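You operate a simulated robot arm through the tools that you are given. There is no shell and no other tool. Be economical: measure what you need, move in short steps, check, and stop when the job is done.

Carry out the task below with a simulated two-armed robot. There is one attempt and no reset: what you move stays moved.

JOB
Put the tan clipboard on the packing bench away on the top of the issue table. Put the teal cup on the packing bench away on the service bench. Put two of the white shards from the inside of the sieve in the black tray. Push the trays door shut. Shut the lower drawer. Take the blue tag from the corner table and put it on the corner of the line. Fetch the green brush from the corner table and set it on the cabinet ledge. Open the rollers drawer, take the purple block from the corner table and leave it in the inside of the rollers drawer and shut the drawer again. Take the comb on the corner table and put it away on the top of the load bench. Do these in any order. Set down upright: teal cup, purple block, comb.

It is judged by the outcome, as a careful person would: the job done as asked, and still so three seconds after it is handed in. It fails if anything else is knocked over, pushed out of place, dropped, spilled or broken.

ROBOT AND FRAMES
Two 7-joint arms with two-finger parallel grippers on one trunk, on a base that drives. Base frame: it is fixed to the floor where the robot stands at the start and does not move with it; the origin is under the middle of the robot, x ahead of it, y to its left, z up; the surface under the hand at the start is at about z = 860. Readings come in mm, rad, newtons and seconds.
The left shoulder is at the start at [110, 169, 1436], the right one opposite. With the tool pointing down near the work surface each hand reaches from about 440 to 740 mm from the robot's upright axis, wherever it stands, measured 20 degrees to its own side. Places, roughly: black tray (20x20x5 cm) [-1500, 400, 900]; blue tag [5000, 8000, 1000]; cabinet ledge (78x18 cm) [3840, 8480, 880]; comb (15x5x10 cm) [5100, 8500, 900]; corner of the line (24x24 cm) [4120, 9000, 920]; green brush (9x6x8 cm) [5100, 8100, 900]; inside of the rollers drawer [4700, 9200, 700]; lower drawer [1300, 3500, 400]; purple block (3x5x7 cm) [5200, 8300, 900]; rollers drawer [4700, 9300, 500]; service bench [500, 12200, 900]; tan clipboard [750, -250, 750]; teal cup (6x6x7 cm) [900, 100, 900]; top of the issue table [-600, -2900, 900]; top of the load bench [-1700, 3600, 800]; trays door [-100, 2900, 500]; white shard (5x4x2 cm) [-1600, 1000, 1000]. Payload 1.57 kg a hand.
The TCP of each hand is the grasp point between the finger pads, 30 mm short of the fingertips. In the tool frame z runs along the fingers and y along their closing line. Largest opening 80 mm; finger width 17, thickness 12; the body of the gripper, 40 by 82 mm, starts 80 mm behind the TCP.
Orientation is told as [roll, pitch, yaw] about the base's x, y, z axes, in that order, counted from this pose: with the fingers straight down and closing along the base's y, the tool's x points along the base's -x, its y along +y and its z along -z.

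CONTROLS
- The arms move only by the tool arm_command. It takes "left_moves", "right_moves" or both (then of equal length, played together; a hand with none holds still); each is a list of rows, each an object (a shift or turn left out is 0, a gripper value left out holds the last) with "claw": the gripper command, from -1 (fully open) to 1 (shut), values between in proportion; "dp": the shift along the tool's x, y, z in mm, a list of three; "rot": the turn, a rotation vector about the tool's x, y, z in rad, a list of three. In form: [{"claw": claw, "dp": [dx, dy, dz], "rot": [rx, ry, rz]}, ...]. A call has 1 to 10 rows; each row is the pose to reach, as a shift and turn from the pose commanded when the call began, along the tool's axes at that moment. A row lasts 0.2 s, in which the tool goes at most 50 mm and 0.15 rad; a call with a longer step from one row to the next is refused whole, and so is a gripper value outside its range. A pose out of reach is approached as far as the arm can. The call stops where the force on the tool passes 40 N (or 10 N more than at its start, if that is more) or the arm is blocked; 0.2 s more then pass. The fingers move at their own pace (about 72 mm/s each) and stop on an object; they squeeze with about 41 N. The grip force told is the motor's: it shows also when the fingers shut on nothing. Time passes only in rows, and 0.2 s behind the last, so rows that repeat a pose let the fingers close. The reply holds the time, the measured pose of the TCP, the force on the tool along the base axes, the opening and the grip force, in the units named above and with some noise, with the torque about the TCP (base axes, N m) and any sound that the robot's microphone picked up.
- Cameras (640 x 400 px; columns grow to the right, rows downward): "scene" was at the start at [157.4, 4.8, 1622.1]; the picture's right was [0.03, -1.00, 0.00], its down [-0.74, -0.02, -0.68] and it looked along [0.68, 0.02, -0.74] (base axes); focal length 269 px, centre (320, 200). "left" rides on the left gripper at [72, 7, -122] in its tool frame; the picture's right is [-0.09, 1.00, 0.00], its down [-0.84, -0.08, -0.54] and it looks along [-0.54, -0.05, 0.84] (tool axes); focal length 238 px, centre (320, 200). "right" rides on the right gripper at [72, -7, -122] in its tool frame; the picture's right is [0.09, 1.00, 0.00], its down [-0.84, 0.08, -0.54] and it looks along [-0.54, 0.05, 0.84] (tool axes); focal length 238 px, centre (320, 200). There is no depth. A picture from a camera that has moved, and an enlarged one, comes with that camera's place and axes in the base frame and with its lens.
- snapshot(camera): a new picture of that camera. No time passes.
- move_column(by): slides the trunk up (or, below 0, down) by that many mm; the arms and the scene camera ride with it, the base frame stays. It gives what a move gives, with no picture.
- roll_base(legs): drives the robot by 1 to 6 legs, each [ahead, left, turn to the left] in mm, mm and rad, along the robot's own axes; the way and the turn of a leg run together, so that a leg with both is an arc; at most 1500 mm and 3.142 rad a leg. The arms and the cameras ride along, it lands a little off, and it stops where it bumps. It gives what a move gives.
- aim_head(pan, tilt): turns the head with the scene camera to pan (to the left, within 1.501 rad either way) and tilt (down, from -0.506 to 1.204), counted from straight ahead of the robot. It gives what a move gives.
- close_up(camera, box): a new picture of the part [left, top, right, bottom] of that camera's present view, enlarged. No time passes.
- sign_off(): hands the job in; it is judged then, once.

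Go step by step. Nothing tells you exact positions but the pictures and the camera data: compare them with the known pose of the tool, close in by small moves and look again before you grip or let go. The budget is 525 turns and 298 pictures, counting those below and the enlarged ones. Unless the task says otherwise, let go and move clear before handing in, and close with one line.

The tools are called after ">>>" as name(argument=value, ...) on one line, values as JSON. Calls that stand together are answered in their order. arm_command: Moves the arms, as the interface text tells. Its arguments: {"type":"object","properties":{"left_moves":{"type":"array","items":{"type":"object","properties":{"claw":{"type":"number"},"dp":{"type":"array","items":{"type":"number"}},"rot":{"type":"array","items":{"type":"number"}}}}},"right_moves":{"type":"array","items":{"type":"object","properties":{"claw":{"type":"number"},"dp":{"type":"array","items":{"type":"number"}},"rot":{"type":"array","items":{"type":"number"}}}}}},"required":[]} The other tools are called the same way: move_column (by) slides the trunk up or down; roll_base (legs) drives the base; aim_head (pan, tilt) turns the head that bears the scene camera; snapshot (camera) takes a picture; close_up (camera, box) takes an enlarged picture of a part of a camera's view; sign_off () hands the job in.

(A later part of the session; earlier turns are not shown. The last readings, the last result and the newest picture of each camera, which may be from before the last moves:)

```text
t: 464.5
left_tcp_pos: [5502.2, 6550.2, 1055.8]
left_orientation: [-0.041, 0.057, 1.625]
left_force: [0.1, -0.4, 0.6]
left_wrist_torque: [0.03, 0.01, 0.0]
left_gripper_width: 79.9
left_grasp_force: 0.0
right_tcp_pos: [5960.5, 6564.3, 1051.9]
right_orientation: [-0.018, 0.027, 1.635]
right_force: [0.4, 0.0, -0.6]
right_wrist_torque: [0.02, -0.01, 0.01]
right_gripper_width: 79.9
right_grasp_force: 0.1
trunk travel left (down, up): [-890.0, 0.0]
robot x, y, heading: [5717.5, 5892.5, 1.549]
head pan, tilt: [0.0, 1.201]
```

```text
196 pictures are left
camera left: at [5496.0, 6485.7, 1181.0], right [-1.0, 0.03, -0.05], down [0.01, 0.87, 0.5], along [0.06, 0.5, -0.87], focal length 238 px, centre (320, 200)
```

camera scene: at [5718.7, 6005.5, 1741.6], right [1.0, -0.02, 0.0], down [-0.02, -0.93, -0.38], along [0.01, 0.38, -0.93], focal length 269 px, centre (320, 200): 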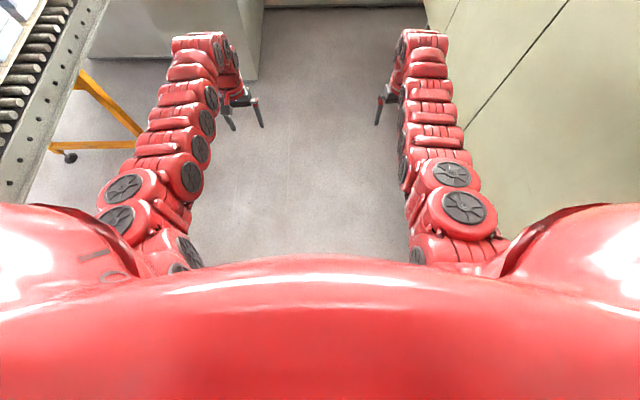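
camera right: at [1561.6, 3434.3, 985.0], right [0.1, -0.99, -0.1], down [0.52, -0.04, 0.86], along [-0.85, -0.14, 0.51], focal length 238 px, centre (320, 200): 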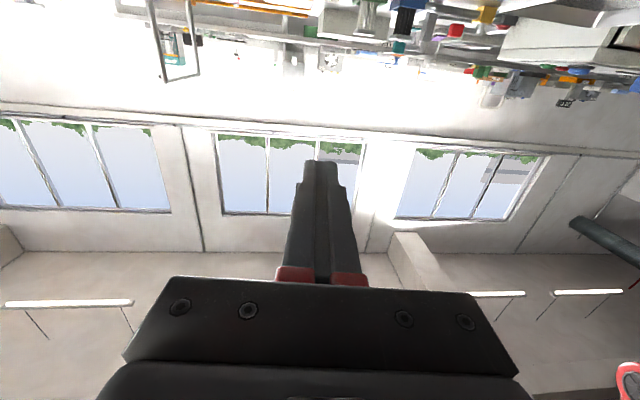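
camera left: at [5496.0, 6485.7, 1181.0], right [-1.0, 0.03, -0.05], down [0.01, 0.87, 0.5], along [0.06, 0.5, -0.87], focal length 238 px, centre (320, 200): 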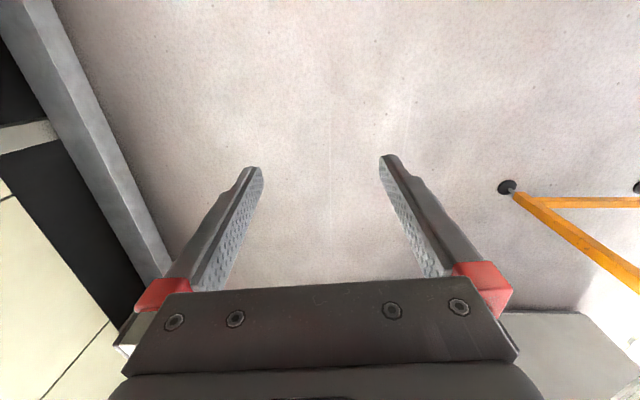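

>>> roll_base(legs=[[-700, 0, 0]])

>>> aim_head(pan=0.0, tilt=0.85)

>>> snapshot(camera="scene")

```text
t: 465.2
left_tcp_pos: [5481.8, 6559.6, 1044.0]
left_orientation: [-0.046, 0.068, 1.689]
left_force: [1.2, 0.9, -0.2]
left_wrist_torque: [-0.01, 0.07, -0.02]
left_gripper_width: 80.0
left_grasp_force: 0.0
right_tcp_pos: [5948.9, 6531.6, 1023.8]
right_orientation: [0.005, 0.106, 1.651]
right_force: [-0.1, -0.4, 0.0]
right_wrist_torque: [-0.04, -0.01, 0.03]
right_gripper_width: 80.0
right_grasp_force: 0.1
trunk travel left (down, up): [-890.0, 0.0]
robot x, y, heading: [5719.4, 5891.5, 1.549]
head pan, tilt: [0.0, 1.201]
stopped in leg 1: the robot was blocked; the commanded pose is now the measured one
```

```text
t: 466.1
left_tcp_pos: [5481.6, 6559.7, 1043.7]
left_orientation: [-0.047, 0.07, 1.691]
left_force: [0.5, -0.4, -0.1]
left_wrist_torque: [-0.01, -0.01, -0.03]
left_gripper_width: 80.0
left_grasp_force: 0.0
right_tcp_pos: [5948.6, 6533.6, 1025.9]
right_orientation: [0.005, 0.104, 1.651]
right_force: [-0.4, -0.1, 0.5]
right_wrist_torque: [-0.01, 0.02, 0.02]
right_gripper_width: 79.9
right_grasp_force: 0.0
trunk travel left (down, up): [-890.0, 0.0]
robot x, y, heading: [5721.4, 5893.2, 1.551]
head pan, tilt: [0.0, 0.85]
```

```text
195 pictures are left
camera scene: at [5719.1, 6025.4, 1765.5], right [1.0, -0.02, 0.0], down [-0.02, -0.74, -0.67], along [0.01, 0.67, -0.74], focal length 269 px, centre (320, 200)
```

scene: 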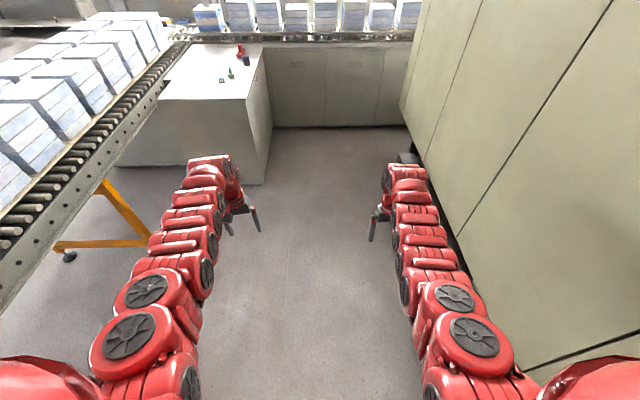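

Blocked both ways, perhaps an elbow is rubbing the right oven panel. Trying a small strafe left, away from it.

>>> roll_base(legs=[[0, 80, 0]])

>>> aim_head(pan=-1.3, tilt=0.6)

>>> snapshot(camera="scene")

>>> aim_head(pan=1.3, tilt=0.6)

>>> snapshot(camera="scene")

```text
t: 466.8
left_tcp_pos: [5487.6, 6546.3, 1031.5]
left_orientation: [-0.053, 0.097, 1.707]
left_force: [0.6, 0.6, 0.2]
left_wrist_torque: [-0.01, 0.01, -0.02]
left_gripper_width: 79.9
left_grasp_force: 0.0
right_tcp_pos: [5935.3, 6494.3, 996.9]
right_orientation: [0.029, 0.208, 1.657]
right_force: [0.9, 0.0, 0.2]
right_wrist_torque: [-0.03, 0.03, -0.02]
right_gripper_width: 79.9
right_grasp_force: 0.0
trunk travel left (down, up): [-890.0, 0.0]
robot x, y, heading: [5708.2, 5891.6, 1.544]
head pan, tilt: [0.0, 0.85]
stopped in leg 1: the robot was blocked; the commanded pose is now the measured one
```

```text
t: 468.2
left_tcp_pos: [5484.7, 6549.8, 1035.0]
left_orientation: [-0.053, 0.089, 1.708]
left_force: [0.1, 0.1, -0.6]
left_wrist_torque: [-0.02, -0.03, 0.01]
left_gripper_width: 80.0
left_grasp_force: 0.0
right_tcp_pos: [5935.4, 6498.7, 998.7]
right_orientation: [0.024, 0.2, 1.655]
right_force: [-0.5, 0.1, -0.9]
right_wrist_torque: [-0.01, 0.0, 0.02]
right_gripper_width: 80.2
right_grasp_force: 0.2
trunk travel left (down, up): [-890.0, 0.0]
robot x, y, heading: [5708.0, 5894.6, 1.551]
head pan, tilt: [-1.3, 0.6]
```

```text
194 pictures are left
camera scene: at [5797.0, 5969.4, 1785.6], right [0.25, -0.97, -0.02], down [-0.55, -0.13, -0.83], along [0.8, 0.21, -0.56], focal length 269 px, centre (320, 200)
```

scene: 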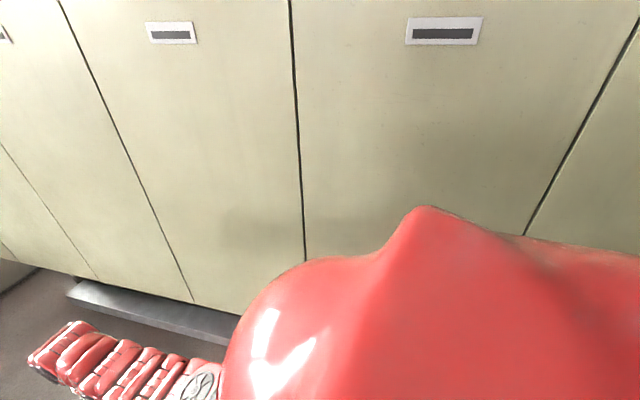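

```text
t: 470.6
left_tcp_pos: [5483.7, 6549.6, 1034.2]
left_orientation: [-0.054, 0.088, 1.705]
left_force: [-0.2, 0.2, 0.8]
left_wrist_torque: [0.01, -0.01, 0.01]
left_gripper_width: 80.0
left_grasp_force: 0.1
right_tcp_pos: [5934.6, 6497.4, 998.4]
right_orientation: [0.024, 0.2, 1.657]
right_force: [0.4, -0.3, 0.8]
right_wrist_torque: [0.01, -0.02, -0.01]
right_gripper_width: 80.0
right_grasp_force: 0.0
trunk travel left (down, up): [-890.0, 0.0]
robot x, y, heading: [5706.5, 5896.3, 1.554]
head pan, tilt: [1.3, 0.6]
```

```text
193 pictures are left
camera scene: at [5626.7, 5972.8, 1785.6], right [0.29, 0.96, 0.02], down [0.54, -0.15, -0.83], along [-0.79, 0.25, -0.56], focal length 269 px, centre (320, 200)
```

scene: 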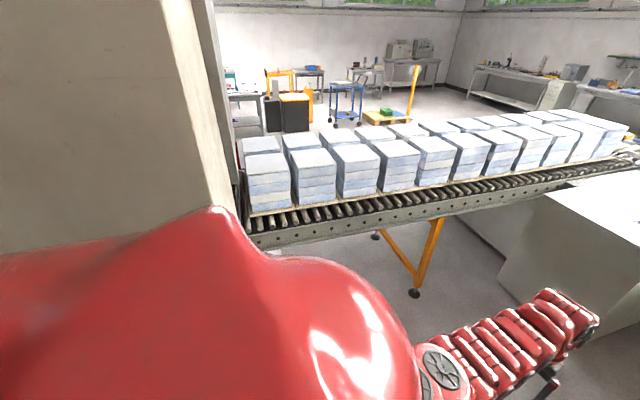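

Something holds the arms too; testing each arm with a small restoring move to learn which one is in contact.

>>> arm_command(left_moves=[{"dp": [0, 0, -20], "rot": [0.02, 0.04, 0.07]}, {"dp": [0, 0, -40], "rot": [0.05, 0.08, 0.14]}])

>>> arm_command(right_moves=[{"dp": [0, 0, -20], "rot": [0, -0.1, 0.05]}, {"dp": [0, 0, -50], "rot": [0, -0.2, 0.1]}])

```text
t: 470.9
left_tcp_pos: [5487.4, 6529.8, 1025.0]
left_orientation: [-0.059, 0.171, 1.674]
left_force: [-0.5, 0.5, -0.2]
left_wrist_torque: [0.0, 0.0, 0.01]
left_gripper_width: 80.1
left_grasp_force: 0.1
right_tcp_pos: [5933.7, 6504.0, 996.8]
right_orientation: [0.026, 0.209, 1.658]
right_force: [0.2, -0.1, 0.6]
right_wrist_torque: [0.01, -0.01, -0.01]
right_gripper_width: 80.0
right_grasp_force: 0.0
trunk travel left (down, up): [-890.0, 0.0]
robot x, y, heading: [5708.7, 5890.1, 1.548]
head pan, tilt: [1.3, 0.6]
stopped in row 1 (left hand): the arm was blocked; the commanded pose is now the measured one
```

```text
t: 471.5
left_tcp_pos: [5486.9, 6527.2, 1022.5]
left_orientation: [-0.06, 0.176, 1.673]
left_force: [-0.1, -1.2, -0.4]
left_wrist_torque: [-0.01, -0.03, 0.0]
left_gripper_width: 79.9
left_grasp_force: 0.0
right_tcp_pos: [5931.9, 6517.4, 1037.8]
right_orientation: [0.006, 0.016, 1.562]
right_force: [-1.2, -0.6, 0.3]
right_wrist_torque: [0.01, -0.11, -0.03]
right_gripper_width: 79.7
right_grasp_force: 0.0
trunk travel left (down, up): [-890.0, 0.0]
robot x, y, heading: [5711.8, 5894.3, 1.552]
head pan, tilt: [1.3, 0.6]
```

The left arm is the one in contact (oven 2 corner). Strafing right instead.

>>> roll_base(legs=[[0, -150, 0]])

>>> aim_head(pan=1.5, tilt=0.9)

>>> snapshot(camera="scene")

```text
t: 472.9
left_tcp_pos: [5634.1, 6524.9, 1022.3]
left_orientation: [-0.06, 0.179, 1.674]
left_force: [-0.4, -0.7, -0.8]
left_wrist_torque: [-0.02, 0.01, 0.01]
left_gripper_width: 79.8
left_grasp_force: 0.0
right_tcp_pos: [6079.6, 6515.9, 1036.7]
right_orientation: [0.01, 0.019, 1.557]
right_force: [-0.4, -0.6, -0.2]
right_wrist_torque: [0.02, -0.05, 0.01]
right_gripper_width: 80.0
right_grasp_force: 0.0
trunk travel left (down, up): [-890.0, 0.0]
robot x, y, heading: [5859.2, 5890.0, 1.545]
head pan, tilt: [1.3, 0.6]
```

```text
t: 473.7
left_tcp_pos: [5638.9, 6511.3, 1018.6]
left_orientation: [-0.052, 0.188, 1.676]
left_force: [-0.1, 0.3, -0.7]
left_wrist_torque: [0.02, 0.02, 0.01]
left_gripper_width: 80.0
left_grasp_force: 0.1
right_tcp_pos: [6079.7, 6525.7, 1025.3]
right_orientation: [0.012, 0.036, 1.564]
right_force: [0.5, 0.1, -0.5]
right_wrist_torque: [-0.01, -0.02, -0.01]
right_gripper_width: 79.9
right_grasp_force: 0.0
trunk travel left (down, up): [-890.0, 0.0]
robot x, y, heading: [5858.7, 5891.8, 1.545]
head pan, tilt: [1.499, 0.901]
```

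```text
192 pictures are left
camera scene: at [5784.6, 5951.8, 1760.6], right [0.09, 1.0, 0.02], down [0.78, -0.06, -0.62], along [-0.62, 0.07, -0.78], focal length 269 px, centre (320, 200)
```

scene: 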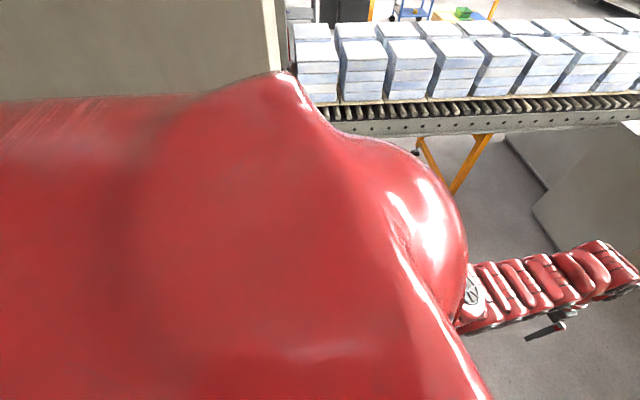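

>>> arm_command(left_moves=[{"dp": [0, 0, -10], "rot": [0.0, -0.06, 0.04]}, {"dp": [0, 0, -30], "rot": [0.02, -0.12, 0.08]}, {"dp": [0, 0, -50], "rot": [0.04, -0.18, 0.13]}])

>>> arm_command(right_moves=[{"dp": [0, 0, -20]}])

```text
t: 474.0
left_tcp_pos: [5636.3, 6527.0, 1022.2]
left_orientation: [-0.048, 0.143, 1.662]
left_force: [-0.2, 0.4, 0.1]
left_wrist_torque: [-0.06, 0.0, 0.0]
left_gripper_width: 79.9
left_grasp_force: 0.2
right_tcp_pos: [6074.8, 6535.1, 1014.7]
right_orientation: [0.005, 0.058, 1.587]
right_force: [0.4, -0.4, 0.3]
right_wrist_torque: [0.01, -0.01, -0.01]
right_gripper_width: 80.0
right_grasp_force: 0.0
trunk travel left (down, up): [-890.0, 0.0]
robot x, y, heading: [5857.7, 5891.6, 1.55]
head pan, tilt: [1.499, 0.901]
stopped in row 1 (left hand): the arm was blocked; the commanded pose is now the measured one
```

```text
t: 474.3
left_tcp_pos: [5639.2, 6522.7, 1012.7]
left_orientation: [-0.044, 0.165, 1.664]
left_force: [0.1, -0.2, 0.9]
left_wrist_torque: [0.01, 0.0, 0.0]
left_gripper_width: 79.8
left_grasp_force: 0.0
right_tcp_pos: [6071.1, 6540.1, 1019.9]
right_orientation: [-0.008, 0.064, 1.621]
right_force: [-0.3, -0.5, -0.5]
right_wrist_torque: [0.0, 0.02, -0.01]
right_gripper_width: 80.1
right_grasp_force: 0.0
trunk travel left (down, up): [-890.0, 0.0]
robot x, y, heading: [5862.8, 5886.8, 1.552]
head pan, tilt: [1.499, 0.901]
stopped in row 1 (left hand): the arm was blocked; the commanded pose is now the measured one
```

>>> arm_command(left_moves=[{"dp": [-30, 0, 0]}, {"dp": [-60, 0, 0]}, {"dp": [-60, 0, 0]}])

>>> aim_head(pan=0.6, tilt=0.9)

>>> snapshot(camera="scene")

```text
t: 474.7
left_tcp_pos: [5639.1, 6539.6, 1030.7]
left_orientation: [-0.036, 0.096, 1.664]
left_force: [0.3, -0.3, -0.9]
left_wrist_torque: [0.0, 0.03, 0.0]
left_gripper_width: 79.8
left_grasp_force: 0.1
left hand out of reach, approached as far as the arm can: row 1
right_tcp_pos: [6053.1, 6539.1, 1010.0]
right_orientation: [0.022, 0.078, 1.633]
right_force: [0.4, 0.8, 0.0]
right_wrist_torque: [0.02, 0.09, 0.01]
right_gripper_width: 80.2
right_grasp_force: 0.1
trunk travel left (down, up): [-890.0, 0.0]
robot x, y, heading: [5859.9, 5893.4, 1.548]
head pan, tilt: [1.499, 0.901]
stopped in row 1 (left hand): the arm was blocked; the commanded pose is now the measured one
```

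```text
t: 475.9
left_tcp_pos: [5638.2, 6538.6, 1027.5]
left_orientation: [-0.036, 0.101, 1.663]
left_force: [-0.2, 0.4, 0.7]
left_wrist_torque: [0.0, 0.0, -0.03]
left_gripper_width: 80.0
left_grasp_force: 0.1
right_tcp_pos: [6053.7, 6539.1, 1010.9]
right_orientation: [0.02, 0.078, 1.632]
right_force: [0.5, 0.1, 0.2]
right_wrist_torque: [-0.01, 0.01, 0.0]
right_gripper_width: 79.8
right_grasp_force: 0.1
trunk travel left (down, up): [-890.0, 0.0]
robot x, y, heading: [5862.6, 5884.8, 1.546]
head pan, tilt: [0.6, 0.901]
```

```text
191 pictures are left
camera scene: at [5818.1, 6007.6, 1761.4], right [0.84, 0.55, 0.01], down [0.43, -0.65, -0.63], along [-0.34, 0.53, -0.78], focal length 269 px, centre (320, 200)
```

scene: 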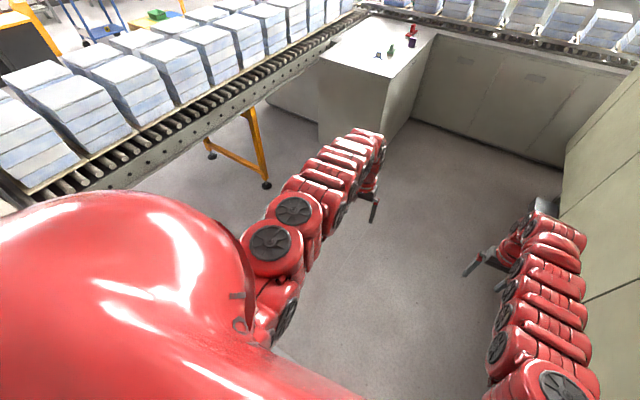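

>>> roll_base(legs=[[-300, 0, 0]])

>>> aim_head(pan=0.0, tilt=0.9)

>>> snapshot(camera="scene")

```text
t: 476.6
left_tcp_pos: [5642.5, 6522.9, 1018.2]
left_orientation: [-0.028, 0.127, 1.667]
left_force: [0.1, 1.0, 0.2]
left_wrist_torque: [-0.04, 0.06, 0.02]
left_gripper_width: 80.0
left_grasp_force: 0.0
right_tcp_pos: [6051.1, 6542.9, 1010.1]
right_orientation: [0.012, 0.061, 1.655]
right_force: [0.5, 0.4, 0.6]
right_wrist_torque: [-0.03, 0.01, 0.03]
right_gripper_width: 80.0
right_grasp_force: 0.1
trunk travel left (down, up): [-890.0, 0.0]
robot x, y, heading: [5862.0, 5885.7, 1.547]
head pan, tilt: [0.6, 0.901]
stopped in leg 1: the robot was blocked; the commanded pose is now the measured one
```

```text
t: 477.6
left_tcp_pos: [5641.9, 6521.6, 1016.1]
left_orientation: [-0.029, 0.131, 1.664]
left_force: [0.2, -0.8, 0.4]
left_wrist_torque: [0.01, 0.0, 0.0]
left_gripper_width: 79.8
left_grasp_force: 0.0
right_tcp_pos: [6050.6, 6545.1, 1014.7]
right_orientation: [0.013, 0.052, 1.657]
right_force: [-0.3, -0.4, -0.5]
right_wrist_torque: [-0.02, -0.02, -0.02]
right_gripper_width: 79.9
right_grasp_force: 0.2
trunk travel left (down, up): [-890.0, 0.0]
robot x, y, heading: [5858.7, 5887.1, 1.547]
head pan, tilt: [0.0, 0.901]
```

```text
190 pictures are left
camera scene: at [5860.3, 6016.6, 1761.6], right [1.0, -0.02, 0.0], down [-0.02, -0.77, -0.63], along [0.01, 0.63, -0.77], focal length 269 px, centre (320, 200)
```

scene: 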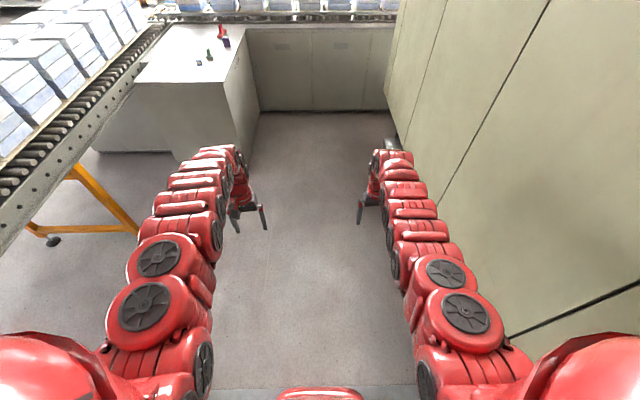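

A grey threshold strip crosses the floor right under the base front (y≈6100). First I try relaxing both arms downward.

>>> arm_command(left_moves=[{"dp": [0, 0, 20]}, {"dp": [0, 0, 40]}, {"dp": [0, 0, 60]}], right_moves=[{"dp": [0, 0, 20]}, {"dp": [0, 0, 40]}, {"dp": [0, 0, 60]}])

>>> aim_head(pan=0.0, tilt=1.2)

>>> close_up(camera="scene", box=[200, 220, 440, 400])

```text
t: 478.0
left_tcp_pos: [5642.5, 6520.7, 993.9]
left_orientation: [-0.028, 0.141, 1.666]
left_force: [-0.2, 1.2, 0.1]
left_wrist_torque: [-0.02, -0.04, -0.01]
left_gripper_width: 79.9
left_grasp_force: 0.0
left hand out of reach, approached as far as the arm can: row 1
right_tcp_pos: [6047.4, 6532.8, 997.5]
right_orientation: [0.018, 0.078, 1.662]
right_force: [0.2, -0.2, 0.5]
right_wrist_torque: [0.01, -0.01, 0.02]
right_gripper_width: 79.6
right_grasp_force: 0.1
trunk travel left (down, up): [-890.0, 0.0]
robot x, y, heading: [5858.1, 5884.9, 1.545]
head pan, tilt: [0.0, 0.901]
stopped in row 1 (right hand): the arm was blocked; the commanded pose is now the measured one
```

```text
t: 478.8
left_tcp_pos: [5641.4, 6523.0, 996.8]
left_orientation: [-0.027, 0.136, 1.665]
left_force: [0.1, 0.6, 0.1]
left_wrist_torque: [0.01, 0.01, 0.01]
left_gripper_width: 80.1
left_grasp_force: 0.2
right_tcp_pos: [6049.0, 6530.8, 995.2]
right_orientation: [0.017, 0.083, 1.662]
right_force: [-0.3, -0.1, 0.2]
right_wrist_torque: [0.0, -0.02, -0.01]
right_gripper_width: 80.2
right_grasp_force: 0.1
trunk travel left (down, up): [-890.0, 0.0]
robot x, y, heading: [5857.7, 5884.2, 1.547]
head pan, tilt: [0.0, 1.201]
```

```text
2.22 times, centred on (320, 310) of scene
camera zoom: at [5860.1, 5997.3, 1741.6], right [1.0, -0.02, 0.0], down [-0.02, -0.93, -0.38], along [0.01, 0.38, -0.93], focal length 598 px, centre (320, -44)
```

zoom: 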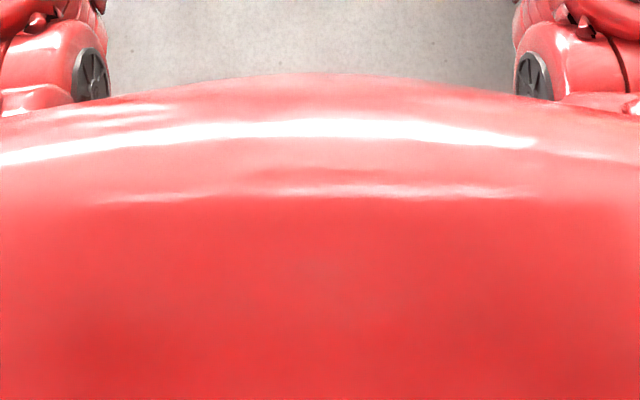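

>>> roll_base(legs=[[0, 0, 0.3]])

>>> roll_base(legs=[[-300, -60, 0]])

```text
t: 479.5
left_tcp_pos: [5642.5, 6479.3, 974.6]
left_orientation: [-0.023, 0.234, 1.679]
left_force: [-0.6, 1.1, -0.3]
left_wrist_torque: [0.0, 0.0, 0.01]
left_gripper_width: 79.8
left_grasp_force: 0.1
right_tcp_pos: [6037.9, 6501.7, 972.3]
right_orientation: [0.032, 0.17, 1.675]
right_force: [-0.6, 0.2, -0.1]
right_wrist_torque: [-0.02, 0.03, -0.02]
right_gripper_width: 80.2
right_grasp_force: 0.0
trunk travel left (down, up): [-890.0, 0.0]
robot x, y, heading: [5864.2, 5887.7, 1.563]
head pan, tilt: [0.0, 1.201]
stopped in leg 1: the robot was blocked; the commanded pose is now the measured one
```

```text
t: 480.2
left_tcp_pos: [5646.3, 6475.4, 969.7]
left_orientation: [-0.015, 0.248, 1.68]
left_force: [1.1, -0.2, 0.1]
left_wrist_torque: [0.01, 0.0, -0.01]
left_gripper_width: 80.0
left_grasp_force: 0.1
right_tcp_pos: [6038.3, 6506.3, 985.4]
right_orientation: [0.025, 0.122, 1.674]
right_force: [-0.3, -0.6, -1.1]
right_wrist_torque: [0.06, -0.04, 0.03]
right_gripper_width: 80.0
right_grasp_force: 0.1
trunk travel left (down, up): [-890.0, 0.0]
robot x, y, heading: [5864.0, 5883.5, 1.558]
head pan, tilt: [0.0, 1.201]
stopped in leg 1: the robot was blocked; the commanded pose is now the measured one
```

>>> move_column(by=-120)

>>> roll_base(legs=[[0, -100, 0]])

>>> snapshot(camera="right")

```text
t: 480.6
left_tcp_pos: [5647.6, 6481.8, 973.6]
left_orientation: [-0.014, 0.225, 1.678]
left_force: [0.5, -0.3, 0.0]
left_wrist_torque: [-0.02, 0.02, -0.01]
left_gripper_width: 80.2
left_grasp_force: 0.0
right_tcp_pos: [6039.5, 6506.7, 973.1]
right_orientation: [0.027, 0.144, 1.674]
right_force: [0.3, 0.4, -1.0]
right_wrist_torque: [-0.03, -0.03, -0.02]
right_gripper_width: 80.0
right_grasp_force: 0.2
trunk travel left (down, up): [-887.0, 3.0]
robot x, y, heading: [5859.7, 5880.7, 1.56]
head pan, tilt: [0.0, 1.201]
stopped: the arm was blocked; the commanded pose is now the measured one
```

```text
t: 481.3
left_tcp_pos: [5654.8, 6491.5, 981.5]
left_orientation: [-0.01, 0.186, 1.679]
left_force: [0.2, 0.0, -0.1]
left_wrist_torque: [0.02, -0.01, 0.04]
left_gripper_width: 79.9
left_grasp_force: 0.1
right_tcp_pos: [6042.6, 6465.2, 956.0]
right_orientation: [0.037, 0.231, 1.676]
right_force: [-0.2, 0.6, 0.5]
right_wrist_torque: [-0.06, 0.01, -0.01]
right_gripper_width: 80.0
right_grasp_force: 0.1
trunk travel left (down, up): [-887.0, 3.0]
robot x, y, heading: [5868.0, 5881.2, 1.559]
head pan, tilt: [0.0, 1.201]
stopped in leg 1: the robot was blocked; the commanded pose is now the measured one
```

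```text
188 pictures are left
camera right: at [6059.0, 6424.6, 1090.1], right [-0.98, -0.18, 0.06], down [-0.15, 0.93, 0.34], along [-0.11, 0.32, -0.94], focal length 238 px, centre (320, 200)
```

right: 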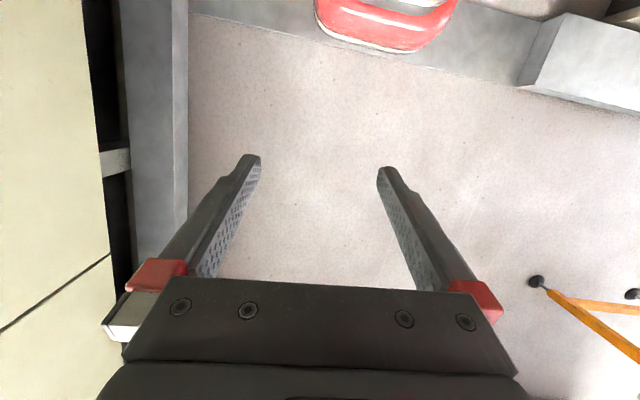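

The right camera shows the base front standing on a low grey cable strip. Trying small backward legs to come off it.

>>> roll_base(legs=[[-20, 0, 0], [-20, 0, 0], [-20, 0, 0], [-20, 0, 0], [-20, 0, 0], [-20, 0, 0]])

>>> roll_base(legs=[[20, 0, 0], [20, 0, 0], [20, 0, 0]])

```text
t: 482.0
left_tcp_pos: [5659.4, 6481.6, 972.0]
left_orientation: [-0.002, 0.22, 1.681]
left_force: [0.2, -0.1, 0.1]
left_wrist_torque: [-0.05, 0.02, 0.0]
left_gripper_width: 79.7
left_grasp_force: 0.1
right_tcp_pos: [6045.6, 6462.9, 949.7]
right_orientation: [0.038, 0.247, 1.676]
right_force: [-0.2, 0.1, -0.1]
right_wrist_torque: [0.02, 0.04, 0.02]
right_gripper_width: 79.9
right_grasp_force: 0.0
trunk travel left (down, up): [-887.0, 3.0]
robot x, y, heading: [5867.0, 5882.5, 1.561]
head pan, tilt: [0.0, 1.201]
stopped in leg 1: the robot was blocked; the commanded pose is now the measured one
```

```text
t: 483.6
left_tcp_pos: [5657.7, 6540.5, 972.8]
left_orientation: [-0.004, 0.213, 1.681]
left_force: [0.0, -0.2, 0.2]
left_wrist_torque: [0.03, -0.03, 0.02]
left_gripper_width: 79.9
left_grasp_force: 0.1
right_tcp_pos: [6044.6, 6520.1, 950.7]
right_orientation: [0.039, 0.245, 1.678]
right_force: [-0.4, -0.1, 0.2]
right_wrist_torque: [0.03, 0.04, 0.0]
right_gripper_width: 80.1
right_grasp_force: 0.1
trunk travel left (down, up): [-887.0, 3.0]
robot x, y, heading: [5868.3, 5935.0, 1.565]
head pan, tilt: [0.0, 1.201]
```

Forward legs worked. Continuing forward in small steps.

>>> roll_base(legs=[[40, 0, 0], [40, 0, 0], [60, 0, 0], [80, 0, 0], [100, 0, 0], [100, 0, 0]])

```text
t: 484.4
left_tcp_pos: [5665.1, 6497.2, 950.4]
left_orientation: [0.008, 0.338, 1.686]
left_force: [-0.7, -0.5, 0.4]
left_wrist_torque: [0.01, 0.01, -0.01]
left_gripper_width: 80.3
left_grasp_force: 0.1
right_tcp_pos: [6044.8, 6516.1, 947.0]
right_orientation: [0.04, 0.274, 1.675]
right_force: [-0.1, 0.4, 0.3]
right_wrist_torque: [0.03, -0.03, -0.01]
right_gripper_width: 79.9
right_grasp_force: 0.0
trunk travel left (down, up): [-887.0, 3.0]
robot x, y, heading: [5865.5, 5946.2, 1.565]
head pan, tilt: [0.0, 1.201]
stopped in leg 1: the robot was blocked; the commanded pose is now the measured one
```

>>> arm_command(right_moves=[{"rot": [0, 0, 0]}, {"rot": [0, 0, 0]}, {"rot": [0, 0, 0]}])

>>> arm_command(right_moves=[{"rot": [0, -0.1, 0]}, {"rot": [0, -0.2, 0]}, {"rot": [0, -0.25, 0]}])

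```text
t: 484.7
left_tcp_pos: [5665.1, 6507.9, 945.7]
left_orientation: [0.009, 0.348, 1.687]
left_force: [-0.8, -0.7, 0.4]
left_wrist_torque: [-0.04, 0.02, -0.04]
left_gripper_width: 80.2
left_grasp_force: 0.2
right_tcp_pos: [6045.4, 6518.6, 947.4]
right_orientation: [0.04, 0.288, 1.676]
right_force: [0.8, 0.4, -0.7]
right_wrist_torque: [0.0, -0.02, 0.02]
right_gripper_width: 80.0
right_grasp_force: 0.1
trunk travel left (down, up): [-887.0, 3.0]
robot x, y, heading: [5868.7, 5949.2, 1.558]
head pan, tilt: [0.0, 1.201]
stopped in row 1 (left hand): the arm was blocked; the commanded pose is now the measured one
```

```text
t: 485.5
left_tcp_pos: [5665.3, 6502.9, 944.4]
left_orientation: [0.009, 0.352, 1.686]
left_force: [0.3, -0.1, 0.0]
left_wrist_torque: [0.03, 0.04, -0.01]
left_gripper_width: 79.8
left_grasp_force: 0.1
right_tcp_pos: [6044.5, 6528.8, 938.3]
right_orientation: [0.041, 0.043, 1.664]
right_force: [-0.7, -0.4, 0.4]
right_wrist_torque: [0.0, 0.0, 0.03]
right_gripper_width: 79.9
right_grasp_force: 0.0
trunk travel left (down, up): [-887.0, 3.0]
robot x, y, heading: [5866.4, 5949.0, 1.561]
head pan, tilt: [0.0, 1.201]
```

>>> arm_command(left_moves=[{"rot": [0, -0.1, 0]}, {"rot": [0, -0.2, 0]}, {"rot": [0, -0.3, 0]}, {"rot": [0, -0.35, 0]}, {"rot": [0, -0.35, 0]}])

>>> arm_command(left_moves=[{"rot": [0, 0, 0.06]}, {"rot": [0, 0, 0.12]}], right_moves=[{"rot": [0, -0.04, 0.06]}, {"rot": [0, -0.04, 0.1]}])

>>> roll_base(legs=[[100, 0, 0]])

```text
t: 486.7
left_tcp_pos: [5665.0, 6512.3, 940.5]
left_orientation: [0.008, 0.003, 1.682]
left_force: [-0.2, 0.4, 0.2]
left_wrist_torque: [0.01, -0.01, 0.02]
left_gripper_width: 80.0
left_grasp_force: 0.0
right_tcp_pos: [6045.3, 6530.8, 938.2]
right_orientation: [0.04, 0.044, 1.664]
right_force: [0.2, -0.5, 0.5]
right_wrist_torque: [-0.03, -0.04, 0.02]
right_gripper_width: 79.9
right_grasp_force: 0.0
trunk travel left (down, up): [-887.0, 3.0]
robot x, y, heading: [5869.7, 5950.1, 1.555]
head pan, tilt: [0.0, 1.201]
```

```text
t: 487.3
left_tcp_pos: [5664.5, 6512.3, 938.5]
left_orientation: [0.007, 0.007, 1.56]
left_force: [-0.5, 0.3, -0.7]
left_wrist_torque: [0.01, -0.03, 0.0]
left_gripper_width: 80.1
left_grasp_force: 0.1
right_tcp_pos: [6045.6, 6531.6, 937.6]
right_orientation: [0.039, 0.006, 1.563]
right_force: [0.4, 0.7, -0.3]
right_wrist_torque: [0.03, -0.01, -0.01]
right_gripper_width: 80.0
right_grasp_force: 0.1
trunk travel left (down, up): [-887.0, 3.0]
robot x, y, heading: [5868.1, 5943.8, 1.561]
head pan, tilt: [0.0, 1.201]
```

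```text
t: 488.5
left_tcp_pos: [5666.9, 6620.2, 935.1]
left_orientation: [0.009, 0.009, 1.558]
left_force: [0.2, -0.2, -0.2]
left_wrist_torque: [-0.07, -0.01, -0.02]
left_gripper_width: 80.0
left_grasp_force: 0.0
right_tcp_pos: [6048.1, 6637.4, 932.9]
right_orientation: [0.038, 0.013, 1.561]
right_force: [-0.4, 0.0, -0.4]
right_wrist_torque: [-0.04, 0.01, 0.02]
right_gripper_width: 80.1
right_grasp_force: 0.1
trunk travel left (down, up): [-887.0, 3.0]
robot x, y, heading: [5868.0, 6052.5, 1.561]
head pan, tilt: [0.0, 1.201]
```

Stable now and the base moved. Continuing forward over the strip in moderate legs.

>>> roll_base(legs=[[200, 0, 0]])

>>> roll_base(legs=[[300, 0, 0]])

```text
t: 490.1
left_tcp_pos: [5674.9, 6814.2, 939.3]
left_orientation: [0.008, 0.006, 1.552]
left_force: [0.3, 0.5, 0.8]
left_wrist_torque: [0.01, 0.0, 0.0]
left_gripper_width: 79.9
left_grasp_force: 0.1
right_tcp_pos: [6055.1, 6830.0, 937.7]
right_orientation: [0.038, 0.008, 1.554]
right_force: [0.5, 0.6, -0.5]
right_wrist_torque: [0.0, 0.0, 0.01]
right_gripper_width: 80.2
right_grasp_force: 0.0
trunk travel left (down, up): [-887.0, 3.0]
robot x, y, heading: [5872.5, 6247.7, 1.555]
head pan, tilt: [0.0, 1.201]
```

```text
t: 492.1
left_tcp_pos: [5682.7, 7093.3, 945.5]
left_orientation: [0.009, -0.012, 1.545]
left_force: [0.5, -0.8, 0.0]
left_wrist_torque: [0.01, 0.01, 0.01]
left_gripper_width: 79.9
left_grasp_force: 0.0
right_tcp_pos: [6064.5, 7107.0, 943.2]
right_orientation: [0.039, -0.007, 1.548]
right_force: [1.0, -1.2, 0.1]
right_wrist_torque: [0.03, 0.01, -0.02]
right_gripper_width: 80.2
right_grasp_force: 0.1
trunk travel left (down, up): [-887.0, 3.0]
robot x, y, heading: [5876.5, 6545.0, 1.548]
head pan, tilt: [0.0, 1.201]
```

Past the strip. Moving up, turning west, and raising hands.

>>> roll_base(legs=[[650, 0, 0], [0, 0, 1.593]])

>>> arm_command(left_moves=[{"dp": [0, 20, -40]}, {"dp": [0, 40, -80]}, {"dp": [0, 40, -110]}], right_moves=[{"dp": [0, -20, -40], "rot": [-0.02, 0, 0]}, {"dp": [0, -40, -80], "rot": [-0.038, 0, 0]}, {"dp": [0, -40, -110], "rot": [-0.038, 0, 0]}])

>>> aim_head(pan=-0.4, tilt=0.6)

>>> snapshot(camera="scene")

```text
t: 499.5
left_tcp_pos: [5342.7, 6981.3, 943.2]
left_orientation: [0.009, -0.009, 3.128]
left_force: [0.0, 0.1, -0.4]
left_wrist_torque: [0.01, 0.01, 0.0]
left_gripper_width: 79.9
left_grasp_force: 0.0
right_tcp_pos: [5327.6, 7361.8, 942.9]
right_orientation: [0.038, -0.007, 3.13]
right_force: [0.5, 0.2, 0.7]
right_wrist_torque: [-0.01, 0.01, -0.02]
right_gripper_width: 80.1
right_grasp_force: 0.0
trunk travel left (down, up): [-887.0, 3.0]
robot x, y, heading: [5898.5, 7176.8, 3.129]
head pan, tilt: [0.0, 1.201]
```

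```text
t: 500.3
left_tcp_pos: [5347.0, 6942.9, 1056.8]
left_orientation: [0.009, -0.011, 3.127]
left_force: [-0.1, -0.1, -0.3]
left_wrist_torque: [0.03, -0.02, -0.03]
left_gripper_width: 80.0
left_grasp_force: 0.0
right_tcp_pos: [5326.2, 7406.6, 1049.7]
right_orientation: [0.076, -0.006, 3.127]
right_force: [0.1, 0.2, -0.3]
right_wrist_torque: [-0.03, 0.03, 0.05]
right_gripper_width: 79.9
right_grasp_force: 0.0
trunk travel left (down, up): [-887.0, 3.0]
robot x, y, heading: [5896.2, 7182.8, 3.128]
head pan, tilt: [0.0, 1.201]
```

```text
t: 501.3
left_tcp_pos: [5347.2, 6941.5, 1055.2]
left_orientation: [0.009, -0.009, 3.127]
left_force: [0.3, -0.3, 0.1]
left_wrist_torque: [-0.02, 0.01, 0.01]
left_gripper_width: 79.9
left_grasp_force: 0.0
right_tcp_pos: [5327.1, 7403.8, 1046.8]
right_orientation: [0.075, -0.007, 3.131]
right_force: [0.6, -0.3, -1.1]
right_wrist_torque: [0.02, -0.03, 0.01]
right_gripper_width: 80.2
right_grasp_force: 0.0
trunk travel left (down, up): [-887.0, 3.0]
robot x, y, heading: [5896.5, 7179.7, 3.129]
head pan, tilt: [-0.4, 0.6]
```

```text
187 pictures are left
camera scene: at [5733.1, 7221.0, 1778.6], right [0.4, 0.92, 0.0], down [0.52, -0.23, -0.82], along [-0.76, 0.33, -0.57], focal length 269 px, centre (320, 200)
```

scene: 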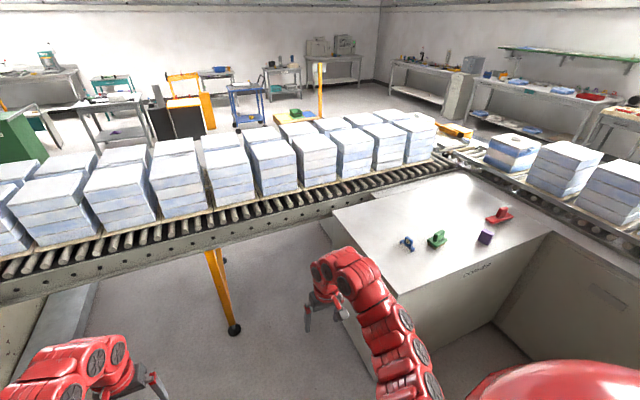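

>>> roll_base(legs=[[0, -1010, 0]])

>>> arm_command(right_moves=[{"rot": [0.075, 0, 0]}, {"rot": [0.075, 0, 0]}])

>>> aim_head(pan=0.0, tilt=0.8)

>>> snapshot(camera="scene")

>>> close_up(camera="scene", box=[230, 100, 430, 240])

```text
t: 506.4
left_tcp_pos: [5361.4, 7921.6, 1054.2]
left_orientation: [0.008, -0.009, 3.126]
left_force: [0.1, 0.3, 0.4]
left_wrist_torque: [0.0, -0.01, 0.01]
left_gripper_width: 79.9
left_grasp_force: 0.1
right_tcp_pos: [5341.9, 8385.1, 1048.3]
right_orientation: [0.074, -0.008, 3.129]
right_force: [0.2, -0.1, 0.1]
right_wrist_torque: [0.01, 0.01, 0.01]
right_gripper_width: 79.9
right_grasp_force: 0.2
trunk travel left (down, up): [-887.0, 3.0]
robot x, y, heading: [5910.0, 8163.3, 3.122]
head pan, tilt: [-0.4, 0.6]
```

```text
t: 507.0
left_tcp_pos: [5362.0, 7923.9, 1055.1]
left_orientation: [0.009, -0.011, 3.127]
left_force: [-0.2, 0.6, 0.4]
left_wrist_torque: [0.01, 0.01, -0.03]
left_gripper_width: 80.0
left_grasp_force: 0.0
right_tcp_pos: [5341.8, 8386.2, 1047.7]
right_orientation: [0.0, -0.007, 3.128]
right_force: [0.2, 0.5, 0.3]
right_wrist_torque: [-0.01, -0.01, 0.01]
right_gripper_width: 80.1
right_grasp_force: 0.2
trunk travel left (down, up): [-887.0, 3.0]
robot x, y, heading: [5911.0, 8160.1, 3.129]
head pan, tilt: [-0.4, 0.6]
```

```text
t: 507.9
left_tcp_pos: [5362.2, 7921.7, 1055.0]
left_orientation: [0.008, -0.01, 3.126]
left_force: [0.2, 0.6, -1.6]
left_wrist_torque: [-0.01, -0.01, 0.03]
left_gripper_width: 80.1
left_grasp_force: 0.1
right_tcp_pos: [5342.5, 8386.1, 1048.5]
right_orientation: [0.0, -0.007, 3.129]
right_force: [0.0, 0.1, 1.1]
right_wrist_torque: [0.0, 0.03, 0.0]
right_gripper_width: 80.2
right_grasp_force: 0.1
trunk travel left (down, up): [-887.0, 3.0]
robot x, y, heading: [5908.5, 8163.5, 3.124]
head pan, tilt: [0.0, 0.799]
```

```text
186 pictures are left
camera scene: at [5748.2, 8167.1, 1761.8], right [0.02, 1.0, 0.0], down [0.72, -0.01, -0.7], along [-0.7, 0.01, -0.72], focal length 269 px, centre (320, 200)
```

scene: 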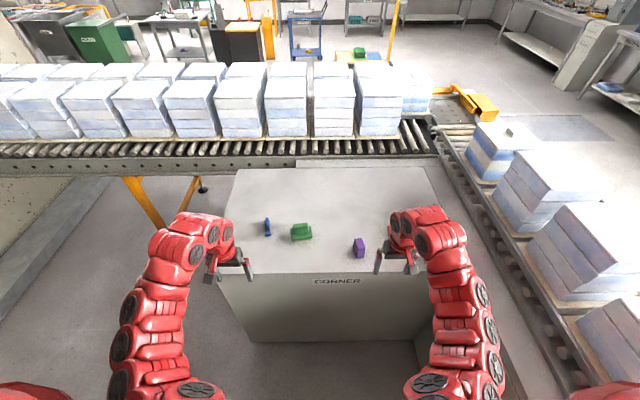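

```text
2.86 times, centred on (330, 170) of scene
camera zoom: at [5748.2, 8167.1, 1761.8], right [0.02, 1.0, 0.0], down [0.72, -0.01, -0.7], along [-0.7, 0.01, -0.72], focal length 769 px, centre (291, 286)
```

zoom: 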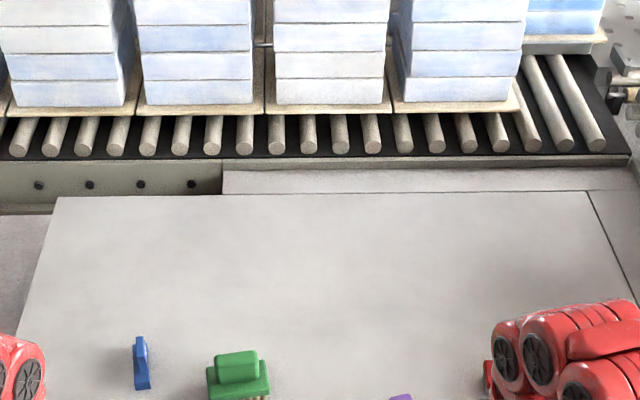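

Moving forward 190 mm; then right hand for the purple block, left for the blue tag.

>>> roll_base(legs=[[190, 0, 0.015]])

>>> snapshot(camera="right")

>>> snapshot(camera="left")

```text
t: 509.4
left_tcp_pos: [5180.5, 7915.3, 1056.4]
left_orientation: [0.008, -0.01, 3.139]
left_force: [0.3, 0.5, -0.5]
left_wrist_torque: [0.0, -0.01, 0.02]
left_gripper_width: 80.2
left_grasp_force: 0.1
right_tcp_pos: [5154.6, 8379.4, 1048.8]
right_orientation: [-0.001, -0.007, -3.14]
right_force: [-0.5, -0.1, 0.5]
right_wrist_torque: [-0.01, -0.02, 0.02]
right_gripper_width: 79.9
right_grasp_force: 0.0
trunk travel left (down, up): [-887.0, 3.0]
robot x, y, heading: [5723.4, 8164.5, 3.142]
head pan, tilt: [0.0, 0.799]
```

```text
184 pictures are left
camera right: at [5227.8, 8386.6, 1170.5], right [0.09, -1.0, 0.0], down [-0.83, -0.08, 0.55], along [-0.55, -0.05, -0.84], focal length 238 px, centre (320, 200)
```

right: 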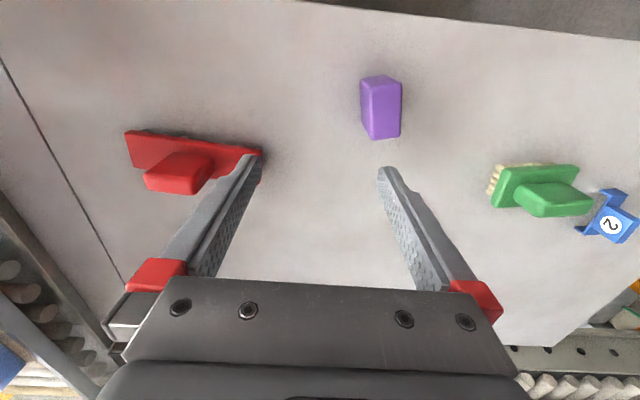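

```text
183 pictures are left
camera left: at [5255.2, 7911.5, 1176.1], right [-0.09, -1.0, 0.01], down [-0.83, 0.08, 0.55], along [-0.55, 0.04, -0.83], focal length 238 px, centre (320, 200)
```

left: 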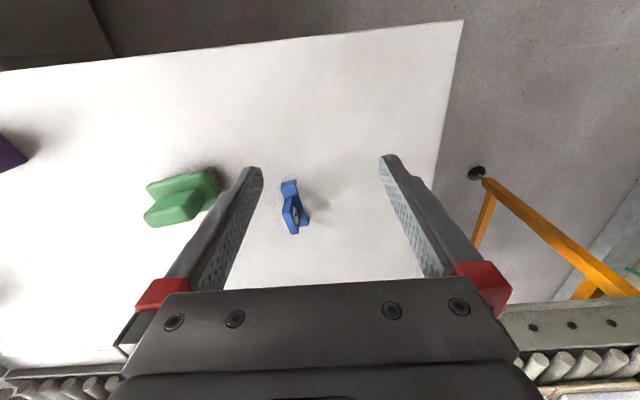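

>>> close_up(camera="left", box=[130, 140, 350, 260])

>>> arm_command(right_moves=[{"dp": [10, 25, 0], "claw": -1}, {"dp": [26, 54, 20]}, {"dp": [26, 54, 60]}, {"dp": [26, 54, 90]}])

>>> snapshot(camera="right")

```text
2.91 times, centred on (240, 200) of left
camera zoom: at [5255.2, 7911.5, 1176.1], right [-0.09, -1.0, 0.01], down [-0.83, 0.08, 0.55], along [-0.55, 0.04, -0.83], focal length 693 px, centre (553, 200)
```

zoom: 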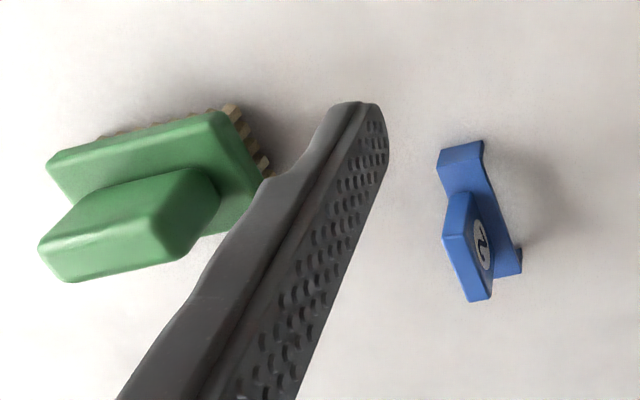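

```text
t: 510.4
left_tcp_pos: [5179.3, 7914.4, 1056.2]
left_orientation: [0.009, -0.011, 3.14]
left_force: [-0.4, -0.7, 0.1]
left_wrist_torque: [0.03, 0.02, 0.03]
left_gripper_width: 80.4
left_grasp_force: 0.1
right_tcp_pos: [5180.6, 8323.6, 958.0]
right_orientation: [0.001, -0.009, -3.14]
right_force: [-0.2, -0.2, 0.9]
right_wrist_torque: [0.0, 0.0, -0.01]
right_gripper_width: 80.2
right_grasp_force: 0.0
trunk travel left (down, up): [-887.0, 3.0]
robot x, y, heading: [5727.0, 8164.8, 3.143]
head pan, tilt: [0.0, 0.799]
```

```text
181 pictures are left
camera right: at [5252.9, 8330.5, 1080.2], right [0.09, -1.0, 0.0], down [-0.83, -0.08, 0.55], along [-0.55, -0.05, -0.84], focal length 238 px, centre (320, 200)
```

right: 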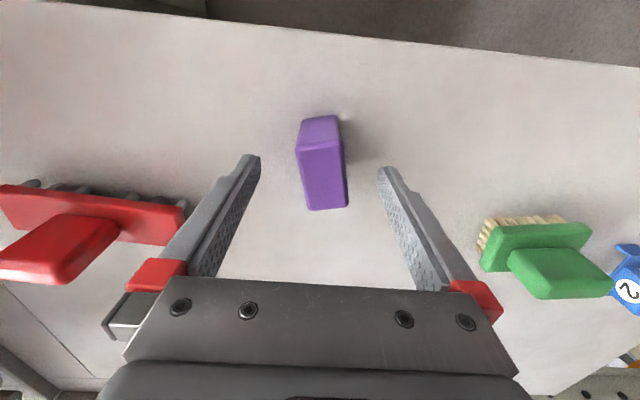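

>>> arm_command(right_moves=[{"dp": [-3, 2, 20]}, {"dp": [-3, 2, 40]}, {"dp": [-3, 2, 50]}, {"dp": [-3, 2, 50], "claw": 1}, {"dp": [-3, 2, 50]}, {"dp": [-3, 2, 50]}, {"dp": [-3, 2, 50]}])

>>> snapshot(camera="right")

```text
t: 512.0
left_tcp_pos: [5179.6, 7914.8, 1055.5]
left_orientation: [0.009, -0.01, 3.139]
left_force: [0.6, 1.1, 0.5]
left_wrist_torque: [0.02, 0.01, 0.0]
left_gripper_width: 79.8
left_grasp_force: 0.1
right_tcp_pos: [5178.7, 8324.6, 909.9]
right_orientation: [0.0, -0.011, -3.14]
right_force: [-2.6, 2.5, 21.8]
right_wrist_torque: [0.12, -0.09, -0.01]
right_gripper_width: 29.6
right_grasp_force: 39.1
trunk travel left (down, up): [-887.0, 3.0]
robot x, y, heading: [5726.5, 8162.2, 3.139]
head pan, tilt: [0.0, 0.799]
```

```text
180 pictures are left
camera right: at [5251.8, 8331.5, 1031.8], right [0.09, -1.0, 0.0], down [-0.83, -0.08, 0.55], along [-0.55, -0.05, -0.83], focal length 238 px, centre (320, 200)
```

right: 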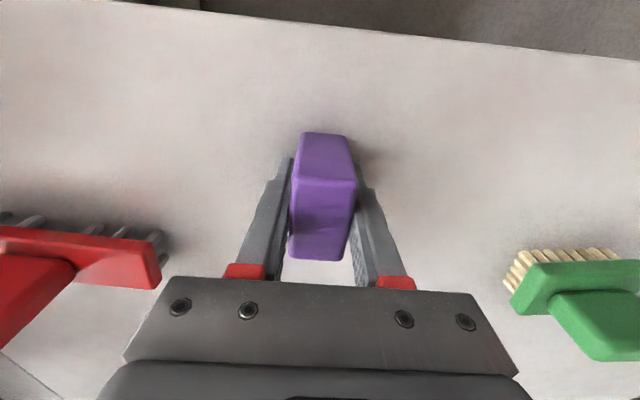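

Block gripped. Lifting it, and bringing the left hand over the tag at ~[5061,7966].

>>> arm_command(right_moves=[{"dp": [0, 0, -10]}, {"dp": [0, 0, -40]}, {"dp": [0, 0, -80]}, {"dp": [0, -30, -120]}, {"dp": [0, -60, -140]}], left_moves=[{"dp": [-40, 0, 0], "claw": -0.2}, {"dp": [-80, -20, 0]}, {"dp": [-110, -45, 0]}, {"dp": [-115, -50, 30]}, {"dp": [-115, -50, 60]}])

>>> snapshot(camera="left")

>>> snapshot(camera="right")

```text
t: 513.2
left_tcp_pos: [5064.1, 7966.0, 997.6]
left_orientation: [0.009, -0.01, 3.138]
left_force: [0.1, -0.2, -1.0]
left_wrist_torque: [-0.04, 0.0, 0.02]
left_gripper_width: 47.9
left_grasp_force: 0.1
right_tcp_pos: [5176.8, 8383.1, 1050.5]
right_orientation: [0.001, -0.006, -3.142]
right_force: [0.2, 0.2, -1.2]
right_wrist_torque: [-0.01, 0.0, -0.01]
right_gripper_width: 29.5
right_grasp_force: 38.9
trunk travel left (down, up): [-887.0, 3.0]
robot x, y, heading: [5723.2, 8164.3, 3.144]
head pan, tilt: [0.0, 0.799]
```

```text
179 pictures are left
camera left: at [5138.2, 7962.3, 1117.4], right [-0.1, -1.0, 0.01], down [-0.83, 0.09, 0.55], along [-0.55, 0.04, -0.83], focal length 238 px, centre (320, 200)
```

left: 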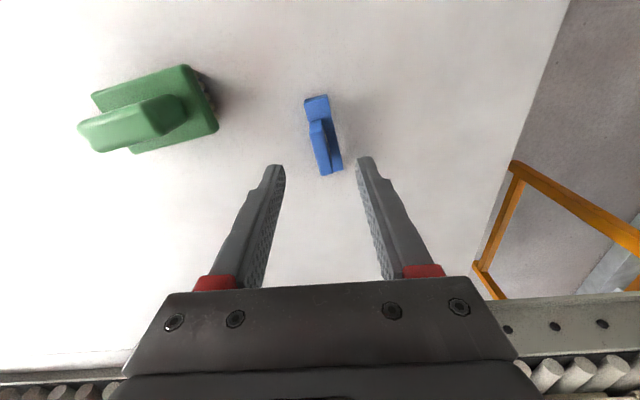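

```text
178 pictures are left
camera right: at [5249.7, 8390.5, 1171.6], right [0.09, -1.0, 0.0], down [-0.83, -0.08, 0.55], along [-0.55, -0.05, -0.84], focal length 238 px, centre (320, 200)
```

right: 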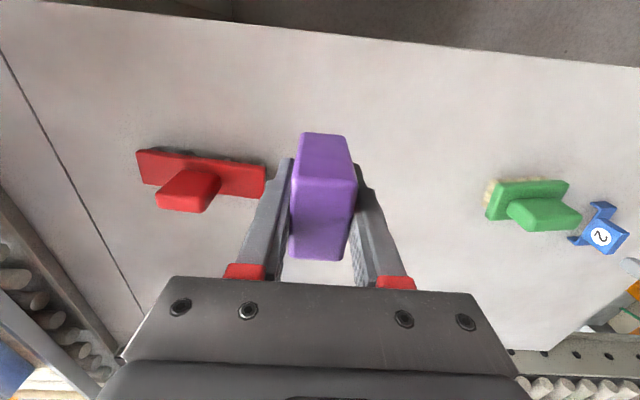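

Tag is yawed ~0.2 rad; rotating the left hand to match and descending to its upright plate.

>>> arm_command(left_moves=[{"dp": [-3, 0, 15], "rot": [0, 0, -0.1]}, {"dp": [-3, 0, 30], "rot": [0, 0, -0.2]}, {"dp": [-3, 0, 50], "rot": [0, 0, -0.2]}])

>>> snapshot(camera="left")

```text
t: 514.0
left_tcp_pos: [5059.8, 7964.8, 945.6]
left_orientation: [0.007, -0.011, -2.943]
left_force: [-0.2, 1.2, 0.3]
left_wrist_torque: [0.02, 0.01, 0.01]
left_gripper_width: 48.0
left_grasp_force: 0.1
right_tcp_pos: [5177.1, 8383.1, 1049.9]
right_orientation: [0.0, -0.005, -3.14]
right_force: [-0.1, 0.3, -0.8]
right_wrist_torque: [0.01, 0.01, 0.01]
right_gripper_width: 29.4
right_grasp_force: 38.8
trunk travel left (down, up): [-887.0, 3.0]
robot x, y, heading: [5724.2, 8165.6, 3.142]
head pan, tilt: [0.0, 0.799]
```

```text
177 pictures are left
camera left: at [5135.1, 7974.7, 1066.2], right [0.11, -0.99, 0.01], down [-0.83, -0.08, 0.55], along [-0.55, -0.07, -0.84], focal length 238 px, centre (320, 200)
```

left: 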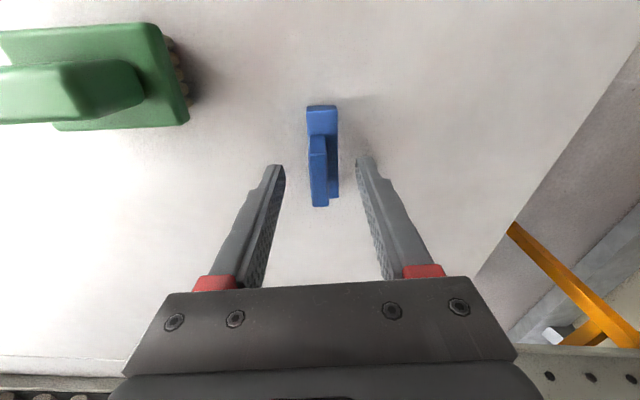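

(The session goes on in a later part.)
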